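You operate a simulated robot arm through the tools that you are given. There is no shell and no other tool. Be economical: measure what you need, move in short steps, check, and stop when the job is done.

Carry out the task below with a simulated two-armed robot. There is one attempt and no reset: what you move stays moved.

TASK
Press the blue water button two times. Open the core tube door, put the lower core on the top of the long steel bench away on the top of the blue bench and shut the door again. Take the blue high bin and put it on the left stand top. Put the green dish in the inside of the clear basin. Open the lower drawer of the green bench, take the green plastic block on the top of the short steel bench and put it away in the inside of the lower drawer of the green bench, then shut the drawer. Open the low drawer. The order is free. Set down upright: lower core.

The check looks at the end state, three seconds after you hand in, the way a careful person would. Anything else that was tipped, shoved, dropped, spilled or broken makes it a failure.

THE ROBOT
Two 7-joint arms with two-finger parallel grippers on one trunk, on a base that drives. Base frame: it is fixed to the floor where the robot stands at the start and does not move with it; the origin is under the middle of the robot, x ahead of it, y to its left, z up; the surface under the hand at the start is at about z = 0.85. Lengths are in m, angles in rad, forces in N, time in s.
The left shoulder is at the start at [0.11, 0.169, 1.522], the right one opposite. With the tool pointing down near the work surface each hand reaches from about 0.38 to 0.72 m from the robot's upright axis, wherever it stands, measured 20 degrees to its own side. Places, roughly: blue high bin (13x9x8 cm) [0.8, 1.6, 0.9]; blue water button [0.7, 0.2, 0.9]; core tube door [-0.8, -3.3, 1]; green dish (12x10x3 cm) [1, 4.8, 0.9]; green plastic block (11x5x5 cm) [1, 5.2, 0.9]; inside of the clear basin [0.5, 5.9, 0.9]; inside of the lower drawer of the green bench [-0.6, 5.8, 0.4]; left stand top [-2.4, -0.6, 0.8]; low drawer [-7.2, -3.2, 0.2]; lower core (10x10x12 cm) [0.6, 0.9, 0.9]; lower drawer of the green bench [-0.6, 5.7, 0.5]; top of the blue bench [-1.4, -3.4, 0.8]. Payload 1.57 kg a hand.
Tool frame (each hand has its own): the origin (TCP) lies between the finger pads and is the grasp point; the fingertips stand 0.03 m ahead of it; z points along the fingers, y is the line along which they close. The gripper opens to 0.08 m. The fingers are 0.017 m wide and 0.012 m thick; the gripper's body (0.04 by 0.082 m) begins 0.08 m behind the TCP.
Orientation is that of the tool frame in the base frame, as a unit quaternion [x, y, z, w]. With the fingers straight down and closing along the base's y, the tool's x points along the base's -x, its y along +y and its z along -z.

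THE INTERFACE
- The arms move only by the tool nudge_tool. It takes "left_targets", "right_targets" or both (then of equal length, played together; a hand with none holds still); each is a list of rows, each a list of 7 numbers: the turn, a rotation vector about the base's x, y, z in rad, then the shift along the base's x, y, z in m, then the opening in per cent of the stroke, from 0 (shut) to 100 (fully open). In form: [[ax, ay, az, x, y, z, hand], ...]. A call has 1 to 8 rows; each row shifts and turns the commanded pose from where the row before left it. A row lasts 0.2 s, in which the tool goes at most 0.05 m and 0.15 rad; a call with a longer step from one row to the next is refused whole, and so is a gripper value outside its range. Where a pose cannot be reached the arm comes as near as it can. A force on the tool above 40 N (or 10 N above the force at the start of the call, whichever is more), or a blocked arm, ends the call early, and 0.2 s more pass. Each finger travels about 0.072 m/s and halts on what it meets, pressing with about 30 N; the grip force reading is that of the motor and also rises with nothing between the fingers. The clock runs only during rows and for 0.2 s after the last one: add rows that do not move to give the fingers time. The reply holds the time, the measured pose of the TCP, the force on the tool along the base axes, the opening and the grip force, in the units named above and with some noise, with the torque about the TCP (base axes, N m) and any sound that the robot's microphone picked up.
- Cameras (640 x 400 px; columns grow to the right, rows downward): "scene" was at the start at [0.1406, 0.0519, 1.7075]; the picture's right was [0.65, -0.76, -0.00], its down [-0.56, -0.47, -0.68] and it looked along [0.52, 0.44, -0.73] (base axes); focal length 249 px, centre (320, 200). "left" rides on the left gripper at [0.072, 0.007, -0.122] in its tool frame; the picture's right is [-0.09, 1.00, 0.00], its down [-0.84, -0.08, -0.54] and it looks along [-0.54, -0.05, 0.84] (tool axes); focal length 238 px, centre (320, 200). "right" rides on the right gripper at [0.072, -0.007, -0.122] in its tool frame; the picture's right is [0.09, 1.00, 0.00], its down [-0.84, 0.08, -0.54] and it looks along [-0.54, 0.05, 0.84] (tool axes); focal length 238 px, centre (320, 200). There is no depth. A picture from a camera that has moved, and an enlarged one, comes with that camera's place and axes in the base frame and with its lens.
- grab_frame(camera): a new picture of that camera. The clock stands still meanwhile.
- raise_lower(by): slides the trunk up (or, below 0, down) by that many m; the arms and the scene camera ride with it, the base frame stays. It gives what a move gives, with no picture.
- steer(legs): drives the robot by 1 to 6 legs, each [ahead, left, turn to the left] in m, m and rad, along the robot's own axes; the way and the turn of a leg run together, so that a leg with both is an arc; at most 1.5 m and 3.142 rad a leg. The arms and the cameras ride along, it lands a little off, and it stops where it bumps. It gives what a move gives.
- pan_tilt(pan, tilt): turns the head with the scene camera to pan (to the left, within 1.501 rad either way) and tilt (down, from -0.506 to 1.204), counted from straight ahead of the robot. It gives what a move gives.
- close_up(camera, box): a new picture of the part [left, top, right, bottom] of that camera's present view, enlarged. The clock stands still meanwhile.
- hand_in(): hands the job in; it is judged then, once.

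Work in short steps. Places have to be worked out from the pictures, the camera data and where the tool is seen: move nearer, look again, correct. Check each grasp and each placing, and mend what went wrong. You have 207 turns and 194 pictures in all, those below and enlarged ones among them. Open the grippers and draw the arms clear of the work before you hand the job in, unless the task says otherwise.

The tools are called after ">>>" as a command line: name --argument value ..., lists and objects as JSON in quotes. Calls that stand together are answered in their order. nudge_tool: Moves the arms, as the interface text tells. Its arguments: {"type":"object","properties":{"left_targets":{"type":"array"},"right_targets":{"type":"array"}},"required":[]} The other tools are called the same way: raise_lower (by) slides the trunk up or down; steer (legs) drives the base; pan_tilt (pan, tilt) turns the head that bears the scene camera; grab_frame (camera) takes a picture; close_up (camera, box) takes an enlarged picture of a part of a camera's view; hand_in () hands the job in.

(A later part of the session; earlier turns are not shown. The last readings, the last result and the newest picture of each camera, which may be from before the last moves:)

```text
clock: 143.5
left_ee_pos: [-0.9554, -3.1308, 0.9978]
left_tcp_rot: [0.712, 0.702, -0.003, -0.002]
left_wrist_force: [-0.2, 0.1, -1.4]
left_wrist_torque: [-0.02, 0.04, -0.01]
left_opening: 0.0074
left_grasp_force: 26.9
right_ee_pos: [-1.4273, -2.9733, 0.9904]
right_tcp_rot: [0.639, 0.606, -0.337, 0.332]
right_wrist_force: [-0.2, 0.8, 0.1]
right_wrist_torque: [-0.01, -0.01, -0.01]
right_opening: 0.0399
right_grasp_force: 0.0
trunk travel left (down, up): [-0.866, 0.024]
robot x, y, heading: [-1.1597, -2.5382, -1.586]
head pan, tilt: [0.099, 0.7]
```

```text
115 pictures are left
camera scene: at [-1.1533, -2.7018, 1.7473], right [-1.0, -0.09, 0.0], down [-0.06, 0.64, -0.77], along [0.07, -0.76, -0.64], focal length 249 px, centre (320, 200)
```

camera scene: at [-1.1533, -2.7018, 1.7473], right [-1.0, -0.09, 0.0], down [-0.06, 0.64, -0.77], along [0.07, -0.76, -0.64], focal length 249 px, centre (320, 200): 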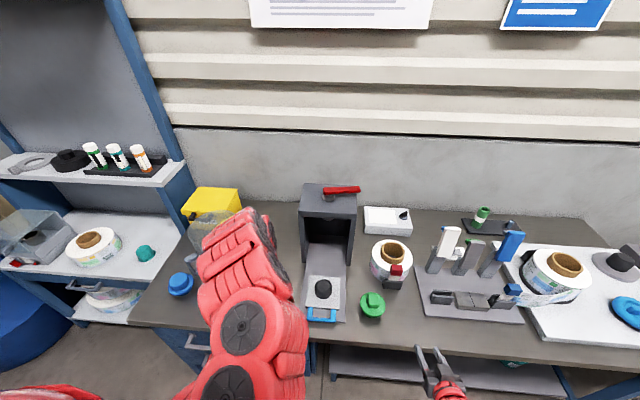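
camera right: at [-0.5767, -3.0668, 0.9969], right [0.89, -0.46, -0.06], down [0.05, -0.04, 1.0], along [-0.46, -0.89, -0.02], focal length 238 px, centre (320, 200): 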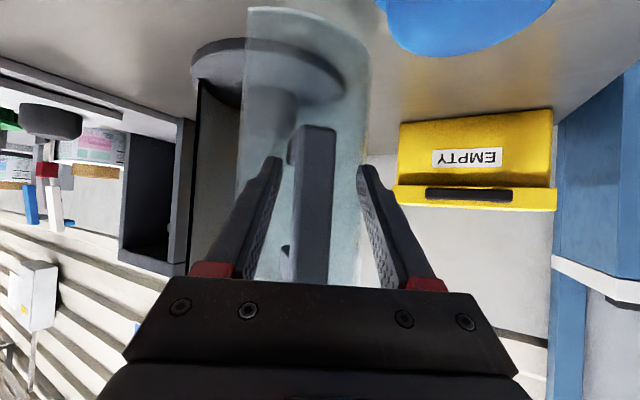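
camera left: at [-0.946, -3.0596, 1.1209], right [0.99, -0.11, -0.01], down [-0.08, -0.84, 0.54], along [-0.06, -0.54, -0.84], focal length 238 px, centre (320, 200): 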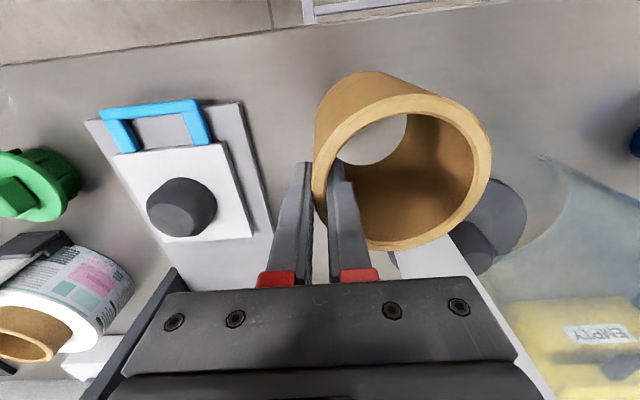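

Position good. I lower with shrinking steps until contact (expected TCP z≈0.94).

>>> nudge_tool --left_targets '[[0, 0, 0, -0.012, -0.018, -0.015, 0], [0, 0, 0, 0, 0, -0.02, 0], [0, 0, 0, 0, 0, -0.008, 0], [0, 0, 0, 0, 0, -0.004, 0], [0, 0, 0, 0, 0, 0, 0]]'

>>> nudge_tool --left_targets '[[0, 0, 0, 0, 0, -0.003, 0], [0, 0, 0, 0, 0, -0.003, 0], [0, 0, 0, 0, 0, 0, 0]]'

```text
clock: 144.7
left_ee_pos: [-0.9676, -3.1497, 0.9508]
left_tcp_rot: [0.712, 0.702, -0.003, -0.003]
left_wrist_force: [-1.9, -1.2, 4.5]
left_wrist_torque: [-0.02, -0.34, -0.07]
left_opening: 0.0073
left_grasp_force: 26.9
right_ee_pos: [-1.4261, -2.9741, 0.9888]
right_tcp_rot: [0.64, 0.605, -0.338, 0.331]
right_wrist_force: [-0.2, -0.3, -0.1]
right_wrist_torque: [-0.01, 0.02, 0.0]
right_opening: 0.0399
right_grasp_force: 0.0
trunk travel left (down, up): [-0.866, 0.024]
robot x, y, heading: [-1.1581, -2.5399, -1.581]
head pan, tilt: [0.099, 0.7]
```

```text
clock: 145.5
left_ee_pos: [-0.9676, -3.1494, 0.9474]
left_tcp_rot: [0.712, 0.702, -0.004, -0.001]
left_wrist_force: [-0.9, -4.9, 31.0]
left_wrist_torque: [0.32, -0.65, -0.02]
left_opening: 0.0075
left_grasp_force: 26.9
right_ee_pos: [-1.4279, -2.9718, 0.9914]
right_tcp_rot: [0.64, 0.606, -0.337, 0.332]
right_wrist_force: [-0.1, -0.5, 0.3]
right_wrist_torque: [0.0, 0.0, -0.02]
right_opening: 0.0399
right_grasp_force: 0.0
trunk travel left (down, up): [-0.866, 0.024]
robot x, y, heading: [-1.1596, -2.5386, -1.585]
head pan, tilt: [0.099, 0.7]
```

Firm contact at 0.948 (bench ≈0.85). Release with a partial opening and look.

>>> nudge_tool --left_targets '[[0, 0, 0, 0, 0, 0.002, 15], [0, 0, 0, 0, 0, 0, 35], [0, 0, 0, 0, 0, 0, 35], [0, 0, 0, 0, 0, 0, 35]]'

>>> grab_frame --camera "left"

```text
clock: 146.5
left_ee_pos: [-0.9664, -3.1507, 0.9469]
left_tcp_rot: [0.711, 0.703, -0.003, -0.003]
left_wrist_force: [0.1, -0.2, 0.1]
left_wrist_torque: [0.02, -0.03, -0.04]
left_opening: 0.0279
left_grasp_force: 0.0
right_ee_pos: [-1.4275, -2.9739, 0.9902]
right_tcp_rot: [0.639, 0.606, -0.337, 0.333]
right_wrist_force: [-0.8, -0.3, 0.9]
right_wrist_torque: [-0.01, 0.01, 0.0]
right_opening: 0.0402
right_grasp_force: 0.0
trunk travel left (down, up): [-0.866, 0.024]
robot x, y, heading: [-1.1576, -2.5379, -1.586]
head pan, tilt: [0.099, 0.7]
```

```text
114 pictures are left
camera left: at [-0.9582, -3.0786, 1.0695], right [0.99, -0.11, -0.01], down [-0.08, -0.84, 0.54], along [-0.06, -0.54, -0.84], focal length 238 px, centre (320, 200)
```

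left: 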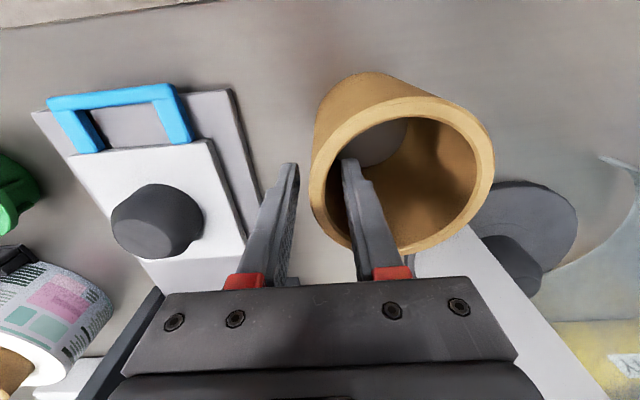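

Core stands upright. I lift straight up in small steps, staying within known reach, and add the trunk.

>>> nudge_tool --left_targets '[[0, 0, 0, 0, 0, 0.015, 35], [0, 0, 0, 0, 0, 0.015, 35], [0, 0, 0, 0, 0, 0.015, 35], [0, 0, 0, 0, 0, 0, 35]]'

>>> raise_lower --by 0.022

>>> grab_frame --camera "left"

```text
clock: 147.5
left_ee_pos: [-0.9662, -3.1493, 0.9905]
left_tcp_rot: [0.712, 0.703, -0.003, -0.003]
left_wrist_force: [-0.1, 0.3, 0.2]
left_wrist_torque: [0.02, 0.0, 0.01]
left_opening: 0.0279
left_grasp_force: 0.0
right_ee_pos: [-1.4266, -2.974, 0.9886]
right_tcp_rot: [0.639, 0.607, -0.336, 0.332]
right_wrist_force: [0.6, 0.2, -0.2]
right_wrist_torque: [0.01, -0.02, 0.01]
right_opening: 0.0402
right_grasp_force: 0.1
trunk travel left (down, up): [-0.866, 0.024]
robot x, y, heading: [-1.1596, -2.5374, -1.58]
head pan, tilt: [0.099, 0.7]
```

```text
clock: 148.2
left_ee_pos: [-0.9667, -3.1492, 1.0124]
left_tcp_rot: [0.712, 0.702, -0.003, -0.002]
left_wrist_force: [0.0, 0.3, -0.6]
left_wrist_torque: [0.01, -0.02, 0.04]
left_opening: 0.0281
left_grasp_force: 0.0
right_ee_pos: [-1.4271, -2.9738, 1.0125]
right_tcp_rot: [0.64, 0.607, -0.337, 0.331]
right_wrist_force: [-0.9, -1.0, -1.3]
right_wrist_torque: [0.0, 0.02, 0.02]
right_opening: 0.04
right_grasp_force: 0.0
trunk travel left (down, up): [-0.888, 0.002]
robot x, y, heading: [-1.1565, -2.5374, -1.583]
head pan, tilt: [0.099, 0.7]
```

```text
113 pictures are left
camera left: at [-0.9577, -3.0781, 1.1363], right [0.99, -0.11, -0.01], down [-0.08, -0.84, 0.54], along [-0.06, -0.54, -0.84], focal length 238 px, centre (320, 200)
```

left: 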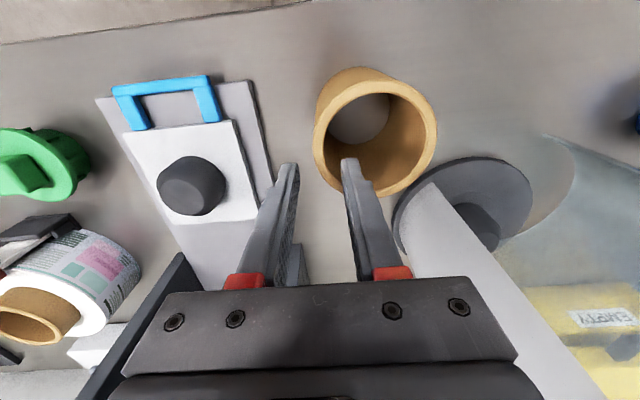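

Tips are just above the rim. One more small lift, then back off.

>>> nudge_tool --left_targets '[[0, 0, 0, 0, -0.003, 0.012, 35], [0, 0, 0, 0, -0.003, 0.012, 35], [0, 0, 0, 0, 0, 0, 35]]'

>>> steer --legs '[[-0.35, 0, 0]]'

>>> grab_frame --camera "scene"

```text
clock: 149.0
left_ee_pos: [-0.9661, -3.1573, 1.0344]
left_tcp_rot: [0.712, 0.702, -0.003, -0.004]
left_wrist_force: [0.2, 0.3, -0.3]
left_wrist_torque: [-0.01, 0.01, 0.01]
left_opening: 0.0278
left_grasp_force: 0.0
left hand out of reach, approached as far as the arm can: row 2
right_ee_pos: [-1.4278, -2.9744, 1.0119]
right_tcp_rot: [0.639, 0.607, -0.337, 0.332]
right_wrist_force: [1.1, -0.1, -0.4]
right_wrist_torque: [0.0, 0.03, 0.0]
right_opening: 0.04
right_grasp_force: 0.0
trunk travel left (down, up): [-0.888, 0.002]
robot x, y, heading: [-1.1587, -2.537, -1.584]
head pan, tilt: [0.099, 0.7]
```

```text
clock: 151.2
left_ee_pos: [-0.9625, -2.8181, 1.033]
left_tcp_rot: [0.712, 0.702, -0.002, -0.003]
left_wrist_force: [0.2, -0.4, 0.0]
left_wrist_torque: [0.0, 0.01, -0.02]
left_opening: 0.0282
left_grasp_force: 0.0
right_ee_pos: [-1.4225, -2.6337, 1.0114]
right_tcp_rot: [0.64, 0.606, -0.337, 0.331]
right_wrist_force: [0.4, -0.4, 0.0]
right_wrist_torque: [0.06, -0.02, 0.02]
right_opening: 0.0402
right_grasp_force: 0.1
trunk travel left (down, up): [-0.888, 0.002]
robot x, y, heading: [-1.1595, -2.1993, -1.581]
head pan, tilt: [0.099, 0.7]
```

```text
112 pictures are left
camera scene: at [-1.1493, -2.3634, 1.769], right [-1.0, -0.09, 0.0], down [-0.06, 0.64, -0.76], along [0.07, -0.76, -0.64], focal length 249 px, centre (320, 200)
```

scene: 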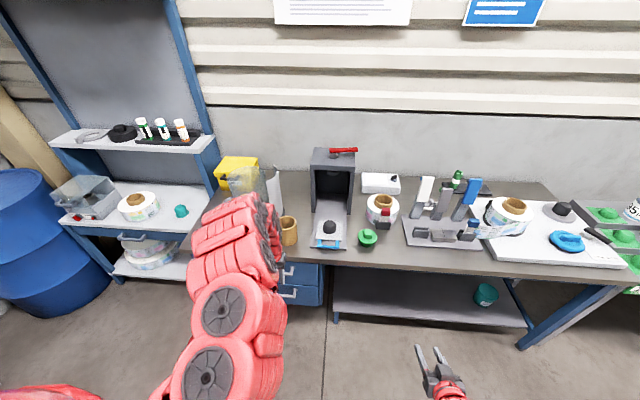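

Core stands upright on the blue bench. Now to shut the door: I go back left and re-approach the handle with the right hand.

>>> steer --legs '[[0, 0.57, 0.01]]'

>>> nudge_tool --right_targets '[[0, 0, -0.1, 0.04, -0.01, 0, 90], [0, 0, -0.1, 0.04, -0.01, 0, 90], [0, 0, -0.1, 0.04, -0.01, -0.007, 90], [0, 0, -0.1, 0.04, -0.01, -0.007, 90], [0, 0, -0.1, 0.04, -0.01, -0.007, 90], [0, 0, 0, 0.035, -0.01, 0, 90]]'

>>> grab_frame --camera "right"

>>> grab_frame --camera "scene"

```text
clock: 154.5
left_ee_pos: [-0.3822, -2.82, 1.0348]
left_tcp_rot: [0.708, 0.707, -0.003, -0.003]
left_wrist_force: [0.4, -0.4, 0.5]
left_wrist_torque: [0.03, 0.02, 0.01]
left_opening: 0.028
left_grasp_force: 0.0
right_ee_pos: [-0.846, -2.6398, 1.0126]
right_tcp_rot: [0.637, 0.609, -0.335, 0.333]
right_wrist_force: [-0.2, -0.6, 0.3]
right_wrist_torque: [0.03, 0.0, 0.01]
right_opening: 0.0402
right_grasp_force: 0.1
trunk travel left (down, up): [-0.888, 0.002]
robot x, y, heading: [-0.582, -2.198, -1.57]
head pan, tilt: [0.099, 0.7]
```

```text
clock: 155.9
left_ee_pos: [-0.3805, -2.8187, 1.0339]
left_tcp_rot: [0.708, 0.706, -0.002, -0.003]
left_wrist_force: [-0.7, -0.7, 0.1]
left_wrist_torque: [0.01, 0.0, -0.04]
left_opening: 0.028
left_grasp_force: 0.0
right_ee_pos: [-0.6079, -2.6996, 0.9893]
right_tcp_rot: [0.768, 0.433, -0.407, 0.239]
right_wrist_force: [0.2, 1.0, -0.4]
right_wrist_torque: [-0.01, -0.02, -0.02]
right_opening: 0.0721
right_grasp_force: 0.0
trunk travel left (down, up): [-0.888, 0.002]
robot x, y, heading: [-0.5801, -2.2024, -1.569]
head pan, tilt: [0.099, 0.7]
```

```text
111 pictures are left
camera right: at [-0.5417, -2.5745, 0.9966], right [0.88, -0.47, -0.06], down [0.05, -0.04, 1.0], along [-0.47, -0.88, -0.02], focal length 238 px, centre (320, 200)
```

right: 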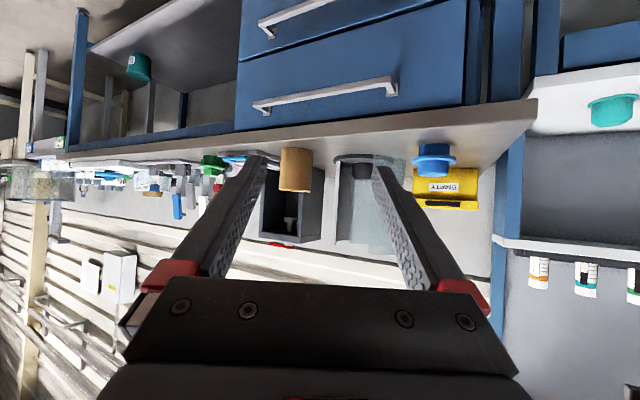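

```text
110 pictures are left
camera scene: at [-0.5735, -2.3675, 1.769], right [-1.0, -0.1, 0.0], down [-0.06, 0.64, -0.76], along [0.08, -0.76, -0.64], focal length 249 px, centre (320, 200)
```

scene: 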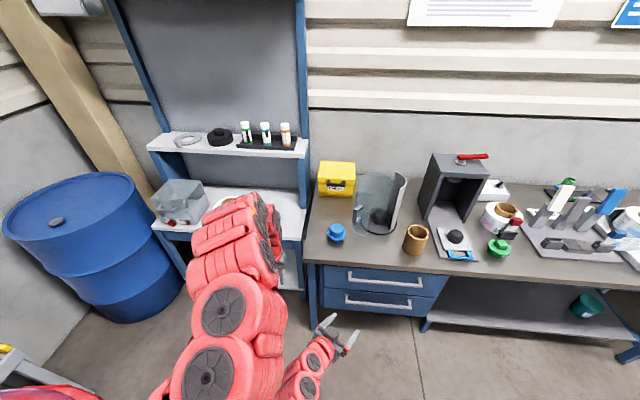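

I swing the left hand out of the shelf's way and advance toward the handle.

>>> nudge_tool --left_targets '[[0, 0, 0, 0.04, 0.01, -0.01, 35], [0, 0, 0, 0.04, 0.02, -0.01, 35], [0, 0, 0, 0.04, 0.03, 0, 35], [0, 0, 0, 0.04, 0.03, 0, 35]]'

>>> steer --legs '[[0.23, 0, 0]]'

>>> grab_frame --camera "right"

>>> close_up --camera "scene" --box '[300, 180, 480, 320]'

```text
clock: 156.9
left_ee_pos: [-0.2155, -2.738, 1.0002]
left_tcp_rot: [0.708, 0.706, -0.003, -0.005]
left_wrist_force: [1.0, 0.7, -0.8]
left_wrist_torque: [-0.03, 0.0, 0.02]
left_opening: 0.0281
left_grasp_force: 0.1
left hand out of reach, approached as far as the arm can: row 3, 4
right_ee_pos: [-0.6062, -2.6993, 0.9892]
right_tcp_rot: [0.767, 0.433, -0.408, 0.24]
right_wrist_force: [0.5, -0.4, 0.5]
right_wrist_torque: [-0.01, 0.0, -0.06]
right_opening: 0.0719
right_grasp_force: 0.0
trunk travel left (down, up): [-0.888, 0.002]
robot x, y, heading: [-0.5834, -2.2042, -1.57]
head pan, tilt: [0.099, 0.7]
```

```text
clock: 158.6
left_ee_pos: [-0.2203, -2.9679, 1.0025]
left_tcp_rot: [0.71, 0.704, -0.004, -0.003]
left_wrist_force: [0.2, 0.0, 0.2]
left_wrist_torque: [0.01, 0.03, -0.02]
left_opening: 0.0281
left_grasp_force: 0.0
right_ee_pos: [-0.6128, -2.9269, 0.991]
right_tcp_rot: [0.769, 0.431, -0.408, 0.238]
right_wrist_force: [0.1, 0.7, 0.1]
right_wrist_torque: [0.02, -0.02, 0.0]
right_opening: 0.0721
right_grasp_force: 0.0
trunk travel left (down, up): [-0.888, 0.002]
robot x, y, heading: [-0.5802, -2.4277, -1.574]
head pan, tilt: [0.099, 0.7]
```

```text
109 pictures are left
camera right: at [-0.5455, -2.8016, 0.9969], right [0.88, -0.47, -0.06], down [0.05, -0.04, 1.0], along [-0.47, -0.88, -0.01], focal length 238 px, centre (320, 200)
```

right: 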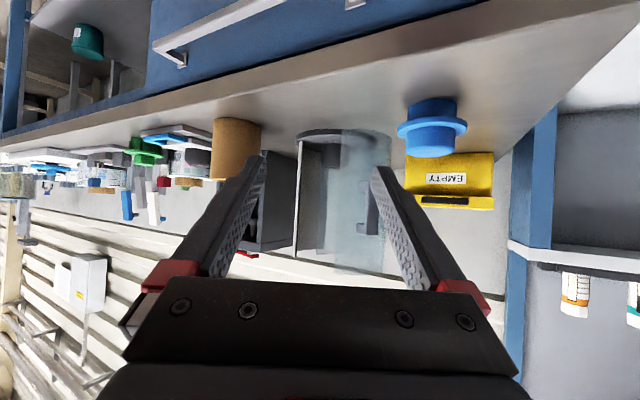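

```text
2.86 times, centred on (390, 250) of scene
camera zoom: at [-0.5751, -2.5932, 1.7693], right [-1.0, -0.09, 0.0], down [-0.06, 0.64, -0.77], along [0.07, -0.76, -0.64], focal length 711 px, centre (120, 57)
```

zoom: 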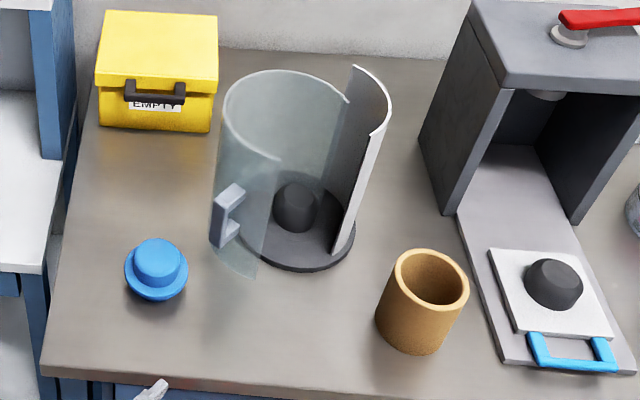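

The handle is at about (−0.675, −3.225) on the open shell. I straighten the tool, close the fingers, and go to the handle's left side at (−0.612, −3.20).

>>> nudge_tool --right_targets '[[0, 0, 0.13, 0, -0.03, 0, 0], [0, 0, 0.13, 0, -0.03, 0, 0], [0, 0, 0.13, 0, -0.03, 0, 0], [0, 0, 0.13, 0, -0.03, 0, 0], [0, 0, 0, 0, -0.04, 0, 0], [0, 0, 0, 0, -0.04, 0, 0], [0, 0, 0, 0, -0.04, 0, 0], [0, 0, 0, 0, -0.035, 0, 0]]'

>>> grab_frame --camera "right"

>>> close_up --camera "scene" --box '[300, 180, 480, 320]'

```text
clock: 160.4
left_ee_pos: [-0.2214, -2.9702, 1.0009]
left_tcp_rot: [0.71, 0.704, -0.003, -0.005]
left_wrist_force: [0.4, -0.3, 0.2]
left_wrist_torque: [0.02, 0.02, -0.01]
left_opening: 0.0276
left_grasp_force: 0.1
right_ee_pos: [-0.6114, -3.206, 0.9892]
right_tcp_rot: [0.632, 0.614, -0.333, 0.336]
right_wrist_force: [0.4, -0.7, -1.0]
right_wrist_torque: [-0.04, 0.01, 0.03]
right_opening: 0.0
right_grasp_force: 21.1
trunk travel left (down, up): [-0.888, 0.002]
robot x, y, heading: [-0.5879, -2.4253, -1.576]
head pan, tilt: [0.099, 0.7]
```

```text
107 pictures are left
camera right: at [-0.6153, -3.0629, 0.9957], right [1.0, 0.03, -0.06], down [0.06, -0.01, 1.0], along [0.03, -1.0, -0.02], focal length 238 px, centre (320, 200)
```

right: 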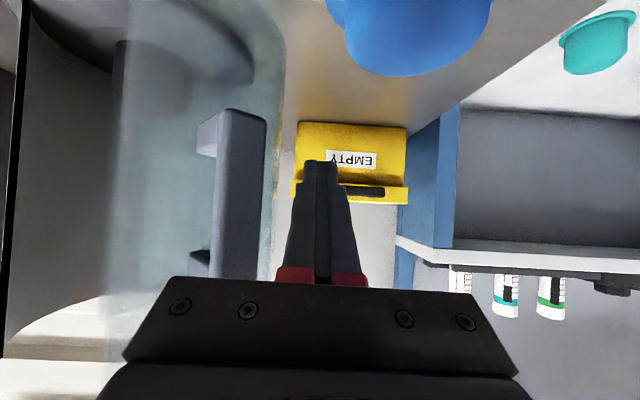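

```text
2.86 times, centred on (390, 250) of scene
camera zoom: at [-0.5749, -2.5966, 1.769], right [-1.0, -0.09, 0.0], down [-0.06, 0.64, -0.76], along [0.07, -0.76, -0.65], focal length 711 px, centre (120, 57)
```

zoom: 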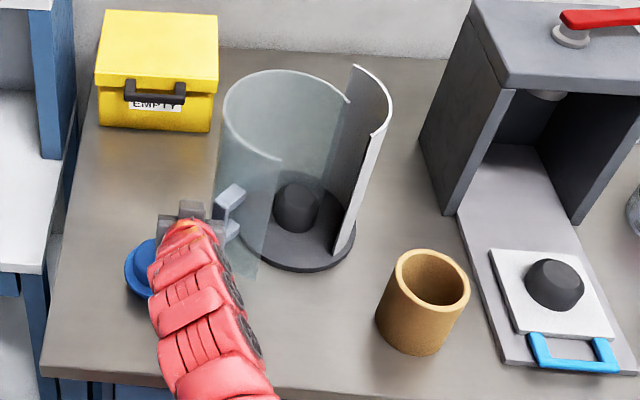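

Finger is left of the handle. Push toward −x in gentle steps.

>>> nudge_tool --right_targets '[[0, 0, 0, -0.015, -0.005, 0, 0], [0, 0, 0, -0.015, 0, 0, 0], [0, 0, 0, -0.015, 0, 0, 0], [0, 0, 0, -0.015, 0, 0, 0]]'

>>> grab_frame --camera "right"

```text
clock: 161.4
left_ee_pos: [-0.221, -2.9689, 1.0015]
left_tcp_rot: [0.71, 0.704, -0.003, -0.004]
left_wrist_force: [-0.2, 0.0, -0.3]
left_wrist_torque: [0.0, -0.02, 0.03]
left_opening: 0.0282
left_grasp_force: 0.1
right_ee_pos: [-0.6728, -3.2082, 0.9912]
right_tcp_rot: [0.632, 0.614, -0.332, 0.336]
right_wrist_force: [-0.1, 0.0, 0.0]
right_wrist_torque: [0.01, -0.01, 0.0]
right_opening: 0.0005
right_grasp_force: 21.2
trunk travel left (down, up): [-0.888, 0.002]
robot x, y, heading: [-0.5835, -2.4306, -1.579]
head pan, tilt: [0.099, 0.7]
```

```text
105 pictures are left
camera right: at [-0.6766, -3.0657, 0.9978], right [1.0, 0.03, -0.06], down [0.06, -0.01, 1.0], along [0.03, -1.0, -0.01], focal length 238 px, centre (320, 200)
```

right: 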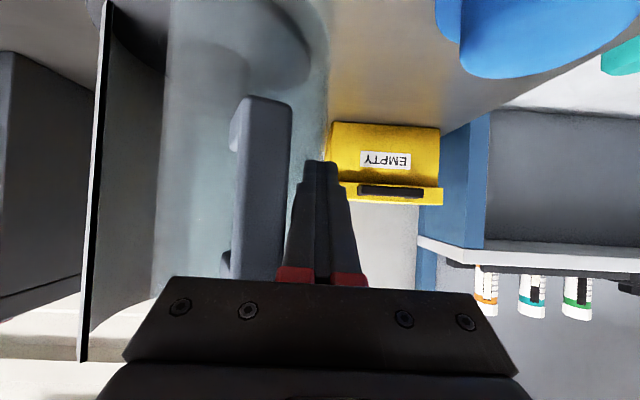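

About to bear on the handle. Continue pushing.

>>> nudge_tool --right_targets '[[0, 0, 0, -0.015, 0, 0, 0], [0, 0, 0, -0.015, 0.002, 0, 0], [0, 0, 0, -0.015, 0.003, 0, 0], [0, 0, 0, -0.015, 0.003, 0, 0]]'

>>> grab_frame --camera "right"

```text
clock: 162.4
left_ee_pos: [-0.2211, -2.9682, 1.0023]
left_tcp_rot: [0.711, 0.704, -0.003, -0.004]
left_wrist_force: [0.4, -0.1, -0.8]
left_wrist_torque: [0.02, 0.02, -0.01]
left_opening: 0.0281
left_grasp_force: 0.1
right_ee_pos: [-0.7328, -3.1977, 0.9898]
right_tcp_rot: [0.632, 0.615, -0.333, 0.336]
right_wrist_force: [0.9, -0.5, 0.9]
right_wrist_torque: [0.0, 0.03, 0.01]
right_opening: 0.0
right_grasp_force: 21.2
trunk travel left (down, up): [-0.888, 0.002]
robot x, y, heading: [-0.5856, -2.4287, -1.574]
head pan, tilt: [0.099, 0.7]
```

```text
104 pictures are left
camera right: at [-0.7362, -3.0562, 0.9964], right [1.0, 0.03, -0.06], down [0.06, -0.01, 1.0], along [0.03, -1.0, -0.02], focal length 238 px, centre (320, 200)
```

right: 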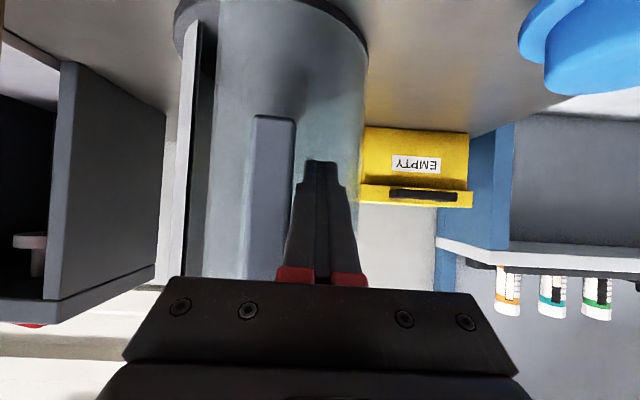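

Nearly shut; a small gap remains at the left edge. Push on in smaller steps until it resists.

>>> nudge_tool --right_targets '[[0, 0, 0, -0.01, 0.001, 0, 0], [0, 0, 0, -0.008, 0.001, 0, 0], [0, 0, 0, -0.006, 0, 0, 0], [0, 0, 0, -0.005, 0, 0, 0]]'

>>> grab_frame --camera "right"

```text
clock: 163.4
left_ee_pos: [-0.2187, -2.9686, 0.9991]
left_tcp_rot: [0.709, 0.705, -0.004, -0.005]
left_wrist_force: [-0.4, -0.2, 0.3]
left_wrist_torque: [-0.02, 0.02, -0.01]
left_opening: 0.0279
left_grasp_force: 0.0
right_ee_pos: [-0.7568, -3.1972, 0.9904]
right_tcp_rot: [0.631, 0.615, -0.332, 0.336]
right_wrist_force: [8.3, 1.6, -1.5]
right_wrist_torque: [-0.01, 0.1, -0.07]
right_opening: 0.0002
right_grasp_force: 21.6
trunk travel left (down, up): [-0.888, 0.002]
robot x, y, heading: [-0.5856, -2.432, -1.578]
head pan, tilt: [0.099, 0.7]
```

```text
103 pictures are left
camera right: at [-0.7618, -3.0549, 0.9968], right [1.0, 0.03, -0.06], down [0.06, -0.01, 1.0], along [0.03, -1.0, -0.02], focal length 238 px, centre (320, 200)
```

right: 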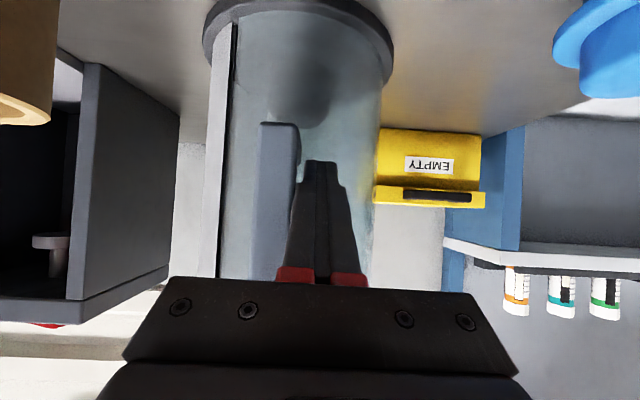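

It looks shut as at the start, with 8 N resistance. One more small push to seat it, then withdraw straight back.

>>> nudge_tool --right_targets '[[0, 0, 0, -0.004, 0, 0, 0], [0, 0, 0, -0.003, 0, 0, 0], [0, 0, 0, 0.008, 0.005, 0, 0], [0, 0, 0, 0.005, 0.03, 0, 0], [0, 0, 0, 0, 0.04, 0, 0], [0, 0, 0, 0, 0.04, 0, 0]]'

>>> close_up --camera "scene" --box '[300, 180, 480, 320]'

```text
clock: 164.8
left_ee_pos: [-0.221, -2.968, 1.0019]
left_tcp_rot: [0.711, 0.704, -0.003, -0.004]
left_wrist_force: [-0.9, 0.1, 0.3]
left_wrist_torque: [0.0, -0.02, -0.03]
left_opening: 0.0279
left_grasp_force: 0.0
right_ee_pos: [-0.7571, -3.0825, 0.9912]
right_tcp_rot: [0.632, 0.614, -0.334, 0.336]
right_wrist_force: [-0.2, -0.2, 0.4]
right_wrist_torque: [-0.03, -0.01, -0.01]
right_opening: 0.0
right_grasp_force: 21.4
trunk travel left (down, up): [-0.888, 0.002]
robot x, y, heading: [-0.5835, -2.4324, -1.579]
head pan, tilt: [0.099, 0.7]
```

```text
2.86 times, centred on (390, 250) of scene
camera zoom: at [-0.5749, -2.5934, 1.7693], right [-1.0, -0.09, 0.0], down [-0.06, 0.64, -0.77], along [0.07, -0.76, -0.64], focal length 711 px, centre (120, 57)
```

zoom: 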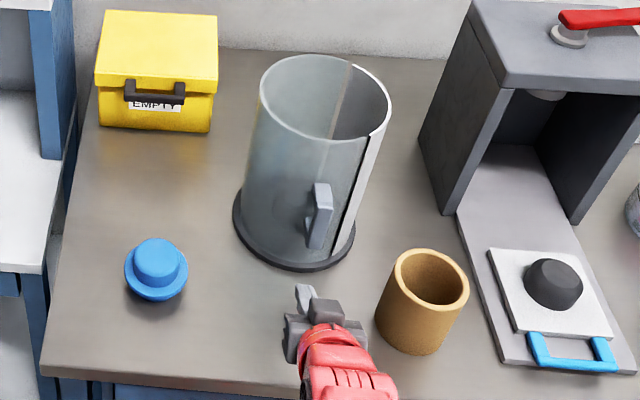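

Door shut and core upright. Next the low drawer at (−7.2, −3.2). I back off, turn to face −x and look along the aisle.

>>> steer --legs '[[-0.45, 0, 0], [0, 0, -1.565]]'

>>> pan_tilt --pan 0.15 --tilt 0.25

>>> grab_frame --camera "scene"

```text
clock: 171.3
left_ee_pos: [-1.1072, -2.3549, 1.0007]
left_tcp_rot: [1.0, 0.009, 0.001, -0.006]
left_wrist_force: [1.1, -0.2, 0.2]
left_wrist_torque: [0.02, 0.01, -0.02]
left_opening: 0.0281
left_grasp_force: 0.0
right_ee_pos: [-1.2359, -1.8211, 0.9904]
right_tcp_rot: [0.881, -0.001, -0.473, 0.008]
right_wrist_force: [0.7, 0.6, 0.5]
right_wrist_torque: [0.0, -0.03, 0.02]
right_opening: 0.0
right_grasp_force: 21.3
trunk travel left (down, up): [-0.888, 0.002]
robot x, y, heading: [-0.578, -1.9813, -3.121]
head pan, tilt: [0.099, 0.7]
```

```text
clock: 172.2
left_ee_pos: [-1.1069, -2.3542, 1.0013]
left_tcp_rot: [1.0, 0.01, 0.0, -0.005]
left_wrist_force: [-0.5, -0.6, 0.4]
left_wrist_torque: [0.02, -0.02, 0.0]
left_opening: 0.0282
left_grasp_force: 0.0
right_ee_pos: [-1.2366, -1.8219, 0.9908]
right_tcp_rot: [0.881, 0.0, -0.473, 0.009]
right_wrist_force: [-0.6, 0.2, 0.2]
right_wrist_torque: [0.01, 0.0, -0.04]
right_opening: 0.0
right_grasp_force: 21.4
trunk travel left (down, up): [-0.888, 0.002]
robot x, y, heading: [-0.5782, -1.9799, -3.118]
head pan, tilt: [0.15, 0.25]
```

```text
101 pictures are left
camera scene: at [-0.7512, -1.9958, 1.81], right [-0.17, 0.99, 0.0], down [0.24, 0.04, -0.97], along [-0.95, -0.16, -0.25], focal length 249 px, centre (320, 200)
```

scene: 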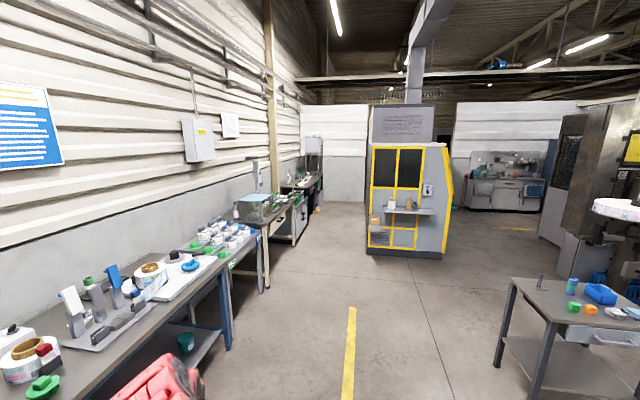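

>>> close_up --camera "scene" --box '[260, 120, 380, 240]'

```text
3.33 times, centred on (320, 180) of scene
camera zoom: at [-0.7512, -1.9958, 1.81], right [-0.17, 0.99, 0.0], down [0.24, 0.04, -0.97], along [-0.95, -0.16, -0.25], focal length 829 px, centre (320, 267)
```

zoom: 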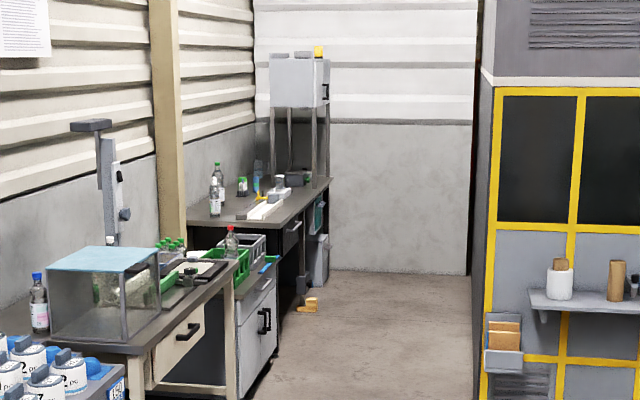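

The aisle runs between the benches (front ≈ y −3.05) and the yellow machine (y ≥ −1.9). I drive along y≈−2.4 to x≈−6.2.

>>> steer --legs '[[1.4, 0.32, 0], [1.4, 0, 0], [1.4, 0, 0], [1.2, 0, 0]]'

>>> pan_tilt --pan 0.5 --tilt 0.6

>>> grab_frame --camera "scene"

```text
clock: 198.4
left_ee_pos: [-6.5084, -3.0199, 1.0013]
left_tcp_rot: [0.999, 0.038, 0.001, -0.005]
left_wrist_force: [-0.4, 1.1, -0.5]
left_wrist_torque: [-0.01, 0.05, -0.02]
left_opening: 0.028
left_grasp_force: 0.1
right_ee_pos: [-6.6684, -2.4954, 0.9912]
right_tcp_rot: [0.881, 0.025, -0.472, 0.022]
right_wrist_force: [-0.6, -1.2, 0.0]
right_wrist_torque: [0.02, 0.02, 0.02]
right_opening: 0.0001
right_grasp_force: 21.5
trunk travel left (down, up): [-0.888, 0.002]
robot x, y, heading: [-6.0044, -2.6177, -3.066]
head pan, tilt: [0.15, 0.25]
```

```text
clock: 199.2
left_ee_pos: [-6.5081, -3.0197, 1.0014]
left_tcp_rot: [0.999, 0.038, 0.0, -0.005]
left_wrist_force: [-0.7, 0.4, -0.2]
left_wrist_torque: [-0.03, -0.01, 0.04]
left_opening: 0.0279
left_grasp_force: 0.0
right_ee_pos: [-6.6688, -2.4955, 0.9907]
right_tcp_rot: [0.881, 0.025, -0.473, 0.022]
right_wrist_force: [0.5, 0.9, 1.0]
right_wrist_torque: [0.03, -0.02, 0.01]
right_opening: 0.0001
right_grasp_force: 21.4
trunk travel left (down, up): [-0.888, 0.002]
robot x, y, heading: [-6.0052, -2.614, -3.063]
head pan, tilt: [0.499, 0.6]
```

```text
99 pictures are left
camera scene: at [-6.1568, -2.6681, 1.7779], right [-0.55, 0.84, 0.0], down [0.47, 0.31, -0.83], along [-0.69, -0.45, -0.56], focal length 249 px, centre (320, 200)
```

scene: 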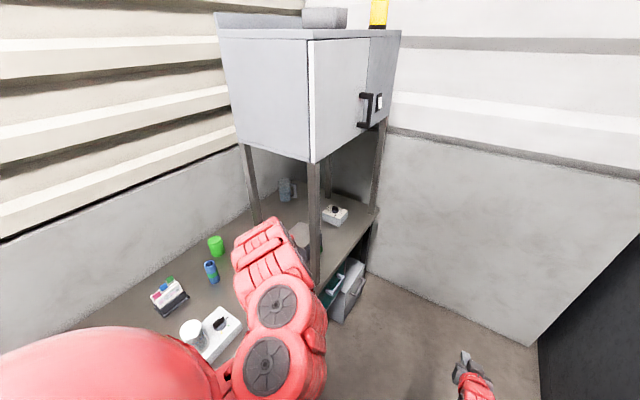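

I'm close to the bench (y −2.61). Check what is on the right side before moving.

>>> pan_tilt --pan -0.7 --tilt 0.6

>>> grab_frame --camera "scene"

```text
clock: 200.6
left_ee_pos: [-6.509, -3.0187, 1.001]
left_tcp_rot: [0.999, 0.038, 0.0, -0.005]
left_wrist_force: [-0.5, 0.2, -0.2]
left_wrist_torque: [0.03, 0.01, -0.03]
left_opening: 0.028
left_grasp_force: 0.1
right_ee_pos: [-6.6679, -2.4946, 0.9905]
right_tcp_rot: [0.881, 0.024, -0.472, 0.022]
right_wrist_force: [-0.7, 0.5, -0.8]
right_wrist_torque: [-0.01, -0.01, 0.0]
right_opening: 0.0
right_grasp_force: 20.8
trunk travel left (down, up): [-0.888, 0.002]
robot x, y, heading: [-6.0038, -2.6135, -3.062]
head pan, tilt: [-0.7, 0.6]
```

```text
98 pictures are left
camera scene: at [-6.1546, -2.5685, 1.7778], right [0.58, 0.81, 0.0], down [0.46, -0.33, -0.83], along [-0.67, 0.48, -0.57], focal length 249 px, centre (320, 200)
```

scene: 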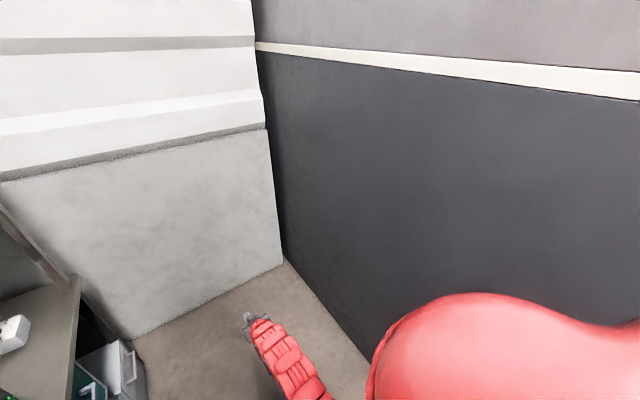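

There is a wall at y≈−1.9 and the drawer unit is at lower left around (−7.2, −3.05). Zoom in on it.

>>> close_up --camera "scene" --box '[40, 300, 180, 400]'

>>> pan_tilt --pan 0.2 --tilt 0.9

>>> grab_frame --camera "scene"

```text
4.00 times, centred on (110, 350) of scene
camera zoom: at [-6.1546, -2.5685, 1.7778], right [0.58, 0.81, 0.0], down [0.46, -0.33, -0.83], along [-0.67, 0.48, -0.57], focal length 995 px, centre (1160, -400)
```

zoom: 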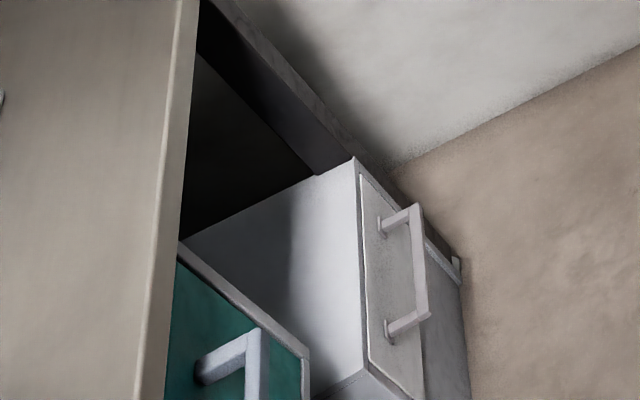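

```text
clock: 201.8
left_ee_pos: [-6.508, -3.0187, 1.0009]
left_tcp_rot: [0.999, 0.039, 0.001, -0.004]
left_wrist_force: [0.5, 0.4, -0.1]
left_wrist_torque: [0.02, 0.02, 0.0]
left_opening: 0.0282
left_grasp_force: 0.0
right_ee_pos: [-6.6671, -2.4969, 0.9889]
right_tcp_rot: [0.881, 0.025, -0.472, 0.021]
right_wrist_force: [-0.1, 0.4, -1.2]
right_wrist_torque: [0.02, 0.0, 0.01]
right_opening: 0.0
right_grasp_force: 21.3
trunk travel left (down, up): [-0.888, 0.002]
robot x, y, heading: [-6.0024, -2.6142, -3.061]
head pan, tilt: [0.201, 0.901]
```

```text
96 pictures are left
camera scene: at [-6.1553, -2.6406, 1.753], right [-0.28, 0.96, 0.0], down [0.75, 0.22, -0.62], along [-0.6, -0.17, -0.78], focal length 249 px, centre (320, 200)
```

scene: 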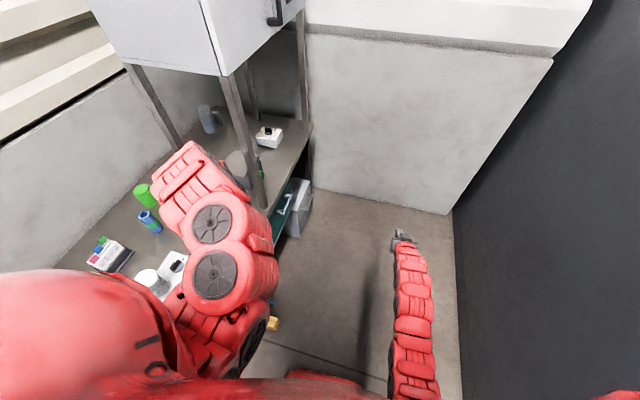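

I slide away from the bench, retract the right hand, drive to about (−6.9, −2.35) and turn to face the drawer unit.

>>> nudge_tool --right_targets '[[0, 0, 0, 0.04, 0, 0, 0], [0, 0, 0, 0.04, 0, 0, 0], [0, 0, 0, 0.04, 0, 0, 0], [0, 0, 0, 0.03, 0, 0, 0]]'

>>> steer --legs '[[0.2, -0.3, 0], [0.63, 0, 0], [0, 0, 1.49]]'

>>> pan_tilt --pan -0.2 --tilt 0.95

>>> grab_frame --camera "scene"

```text
clock: 202.8
left_ee_pos: [-6.5072, -3.0184, 1.0016]
left_tcp_rot: [0.999, 0.039, 0.001, -0.005]
left_wrist_force: [0.0, -0.1, 0.2]
left_wrist_torque: [0.01, 0.0, 0.0]
left_opening: 0.0281
left_grasp_force: 0.1
right_ee_pos: [-6.515, -2.4965, 0.9924]
right_tcp_rot: [0.88, 0.025, -0.474, 0.023]
right_wrist_force: [0.5, -1.0, 0.0]
right_wrist_torque: [-0.04, 0.01, 0.03]
right_opening: 0.0
right_grasp_force: 21.3
trunk travel left (down, up): [-0.888, 0.002]
robot x, y, heading: [-6.004, -2.6121, -3.064]
head pan, tilt: [0.201, 0.901]
```

```text
clock: 210.7
left_ee_pos: [-6.7861, -3.0211, 1.0027]
left_tcp_rot: [0.864, 0.504, -0.002, -0.006]
left_wrist_force: [-0.4, 0.7, 0.3]
left_wrist_torque: [-0.03, -0.06, 0.03]
left_opening: 0.028
left_grasp_force: 0.0
right_ee_pos: [-7.2135, -2.7598, 0.9907]
right_tcp_rot: [0.754, 0.457, -0.398, 0.254]
right_wrist_force: [1.0, -0.2, 0.8]
right_wrist_torque: [0.02, 0.02, -0.04]
right_opening: 0.0001
right_grasp_force: 21.5
trunk travel left (down, up): [-0.888, 0.002]
robot x, y, heading: [-6.8493, -2.3817, -2.033]
head pan, tilt: [0.201, 0.901]
stopped in leg 3: the robot was blocked; the commanded pose is now the measured one
```

```text
clock: 211.6
left_ee_pos: [-6.7865, -3.0209, 1.0034]
left_tcp_rot: [0.863, 0.506, -0.002, -0.007]
left_wrist_force: [0.0, -0.5, 0.4]
left_wrist_torque: [-0.01, 0.03, -0.02]
left_opening: 0.0281
left_grasp_force: 0.1
right_ee_pos: [-7.2164, -2.7608, 0.9883]
right_tcp_rot: [0.755, 0.456, -0.398, 0.254]
right_wrist_force: [-0.1, -0.4, -1.2]
right_wrist_torque: [-0.03, 0.0, 0.0]
right_opening: 0.0002
right_grasp_force: 21.2
trunk travel left (down, up): [-0.888, 0.002]
robot x, y, heading: [-6.8493, -2.3808, -2.027]
head pan, tilt: [-0.201, 0.949]
```

```text
95 pictures are left
camera scene: at [-6.9367, -2.5087, 1.749], right [-0.79, 0.61, 0.0], down [0.5, 0.64, -0.58], along [-0.35, -0.46, -0.81], focal length 249 px, centre (320, 200)
```

scene: 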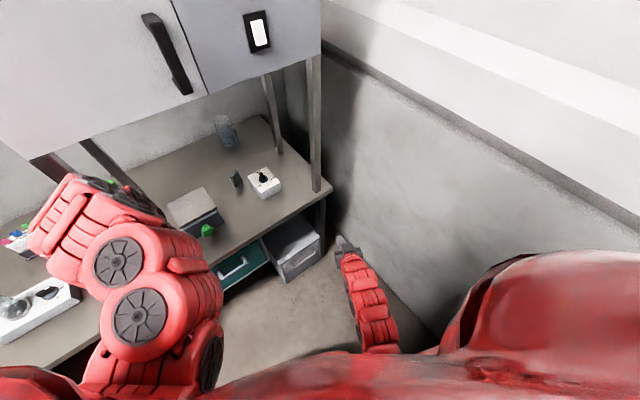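

Turning got blocked at heading −2.03, probably the base's rear near the wall. View is good though; zoom on the drawer unit.

>>> close_up --camera "scene" --box '[190, 180, 350, 300]'

>>> grab_frame --camera "left"

```text
3.33 times, centred on (270, 240) of scene
camera zoom: at [-6.9367, -2.5087, 1.749], right [-0.79, 0.61, 0.0], down [0.5, 0.64, -0.58], along [-0.35, -0.46, -0.81], focal length 829 px, centre (487, 67)
```

zoom: 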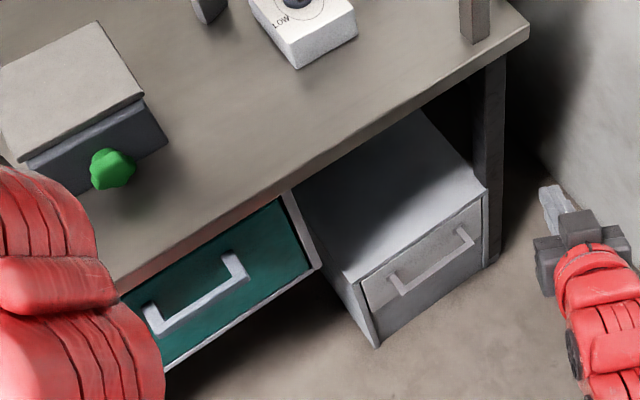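

```text
93 pictures are left
camera left: at [-6.7447, -2.9639, 1.1266], right [0.82, -0.57, -0.01], down [-0.47, -0.7, 0.54], along [-0.32, -0.44, -0.84], focal length 238 px, centre (320, 200)
```

left: 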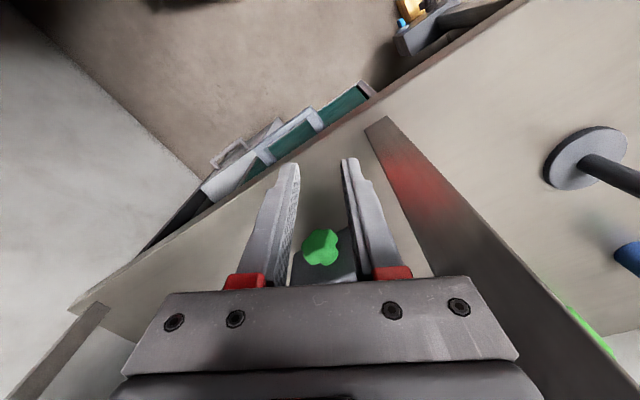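

The left gripper is against a cabinet leg at (−6.73, −3.06), which blocks the turn. I turn back slightly, move the base away from the bench, then turn to face −y.

>>> steer --legs '[[0, 0, -0.12], [-0.075, -0.055, 0], [0, 0, 0.57]]'

>>> grab_frame --camera "scene"

```text
clock: 214.9
left_ee_pos: [-6.5157, -2.834, 1.0035]
left_tcp_rot: [0.728, 0.686, -0.005, -0.006]
left_wrist_force: [0.3, 0.5, 0.0]
left_wrist_torque: [0.0, -0.03, 0.0]
left_opening: 0.028
left_grasp_force: 0.0
right_ee_pos: [-7.015, -2.7859, 0.9897]
right_tcp_rot: [0.633, 0.613, -0.333, 0.336]
right_wrist_force: [0.9, 0.4, 0.2]
right_wrist_torque: [-0.01, -0.02, -0.02]
right_opening: 0.0001
right_grasp_force: 21.5
trunk travel left (down, up): [-0.888, 0.002]
robot x, y, heading: [-6.8553, -2.2873, -1.583]
head pan, tilt: [-0.201, 0.949]
```

```text
92 pictures are left
camera scene: at [-6.8708, -2.4364, 1.7494], right [-0.98, 0.21, 0.0], down [0.17, 0.8, -0.58], along [-0.12, -0.57, -0.81], focal length 249 px, centre (320, 200)
```

scene: 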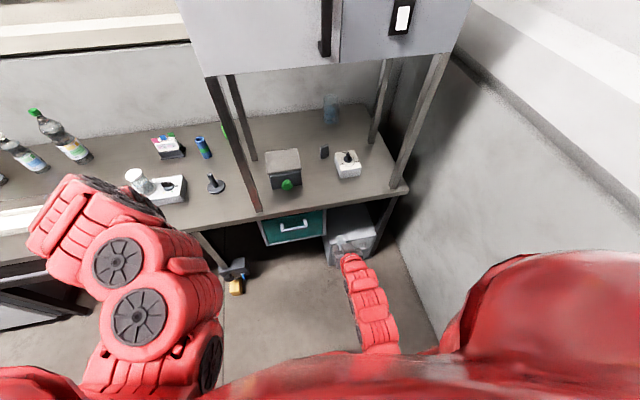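

Facing the drawer unit. I shift 0.1 right and lower the trunk so the level-looking right camera can view the low drawer.

>>> steer --legs '[[0, -0.1, 0]]'

>>> raise_lower --by -0.65

>>> grab_frame --camera "right"

>>> grab_frame --camera "scene"

```text
clock: 216.0
left_ee_pos: [-6.6131, -2.8331, 1.0031]
left_tcp_rot: [0.727, 0.686, -0.005, -0.007]
left_wrist_force: [-0.3, -0.1, -0.2]
left_wrist_torque: [0.02, 0.0, 0.0]
left_opening: 0.028
left_grasp_force: 0.0
right_ee_pos: [-7.1139, -2.7845, 0.9897]
right_tcp_rot: [0.633, 0.614, -0.332, 0.335]
right_wrist_force: [-0.5, 1.0, 0.5]
right_wrist_torque: [0.0, 0.02, 0.02]
right_opening: 0.0
right_grasp_force: 21.2
trunk travel left (down, up): [-0.888, 0.002]
robot x, y, heading: [-6.9558, -2.2855, -1.576]
head pan, tilt: [-0.201, 0.949]
```

```text
refused: -0.65 is not a number from -0.4 to 0.4
```

```text
91 pictures are left
camera right: at [-7.1173, -2.6434, 0.9972], right [1.0, 0.03, -0.06], down [0.06, -0.01, 1.0], along [0.03, -1.0, -0.01], focal length 238 px, centre (320, 200)
```

right: 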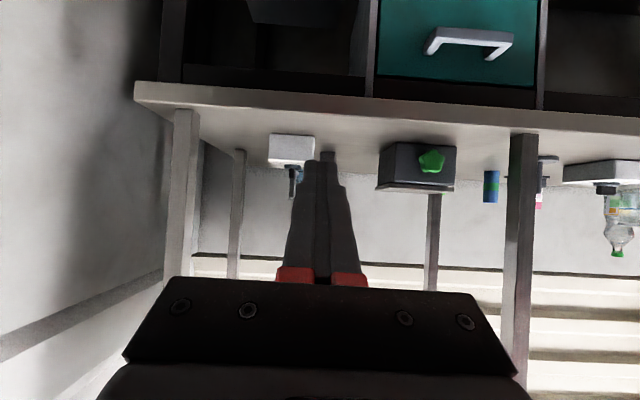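

```text
90 pictures are left
camera scene: at [-6.9691, -2.4353, 1.7494], right [-0.98, 0.21, 0.0], down [0.17, 0.8, -0.58], along [-0.12, -0.57, -0.81], focal length 249 px, centre (320, 200)
```

scene: 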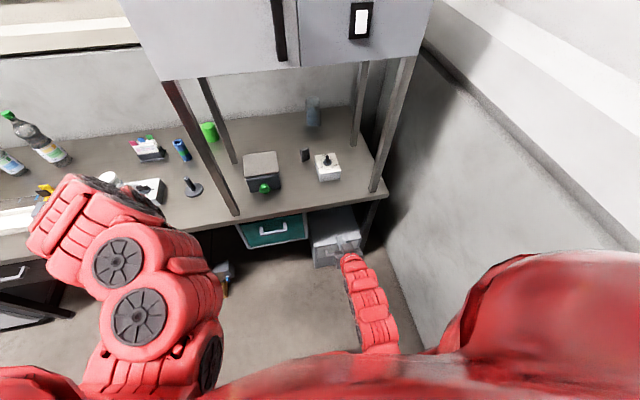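

Lower the trunk in two steps.

>>> raise_lower --by -0.35

>>> raise_lower --by -0.28

>>> grab_frame --camera "right"

```text
clock: 219.4
left_ee_pos: [-6.6153, -2.8339, 0.6534]
left_tcp_rot: [0.727, 0.686, -0.004, -0.006]
left_wrist_force: [-0.1, 0.4, 0.0]
left_wrist_torque: [-0.02, 0.01, 0.04]
left_opening: 0.0279
left_grasp_force: 0.1
right_ee_pos: [-7.116, -2.7853, 0.6398]
right_tcp_rot: [0.632, 0.614, -0.333, 0.336]
right_wrist_force: [-1.1, 0.6, -0.1]
right_wrist_torque: [0.0, 0.02, 0.02]
right_opening: 0.0001
right_grasp_force: 21.2
trunk travel left (down, up): [-0.538, 0.352]
robot x, y, heading: [-6.9545, -2.2868, -1.581]
head pan, tilt: [-0.201, 0.949]
```

```text
clock: 222.3
left_ee_pos: [-6.6133, -2.8336, 0.3724]
left_tcp_rot: [0.728, 0.686, -0.005, -0.007]
left_wrist_force: [0.1, 0.2, 0.3]
left_wrist_torque: [0.02, -0.02, 0.01]
left_opening: 0.0282
left_grasp_force: 0.0
right_ee_pos: [-7.1137, -2.7864, 0.36]
right_tcp_rot: [0.633, 0.614, -0.332, 0.336]
right_wrist_force: [0.2, 0.3, 0.0]
right_wrist_torque: [0.03, 0.0, 0.03]
right_opening: 0.0
right_grasp_force: 20.9
trunk travel left (down, up): [-0.258, 0.632]
robot x, y, heading: [-6.9542, -2.284, -1.577]
head pan, tilt: [-0.201, 0.949]
```

```text
89 pictures are left
camera right: at [-7.118, -2.6432, 0.3672], right [1.0, 0.03, -0.06], down [0.06, -0.01, 1.0], along [0.03, -1.0, -0.01], focal length 238 px, centre (320, 200)
```

right: 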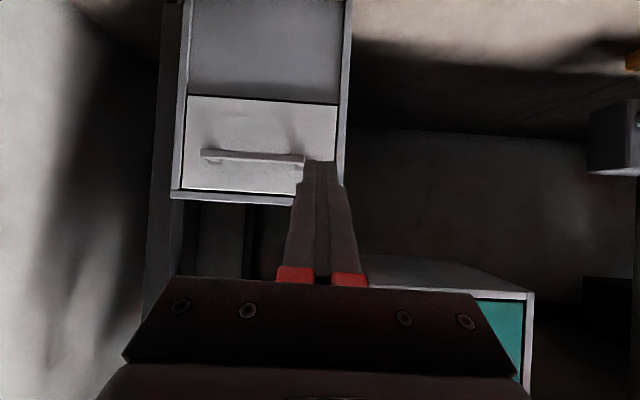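

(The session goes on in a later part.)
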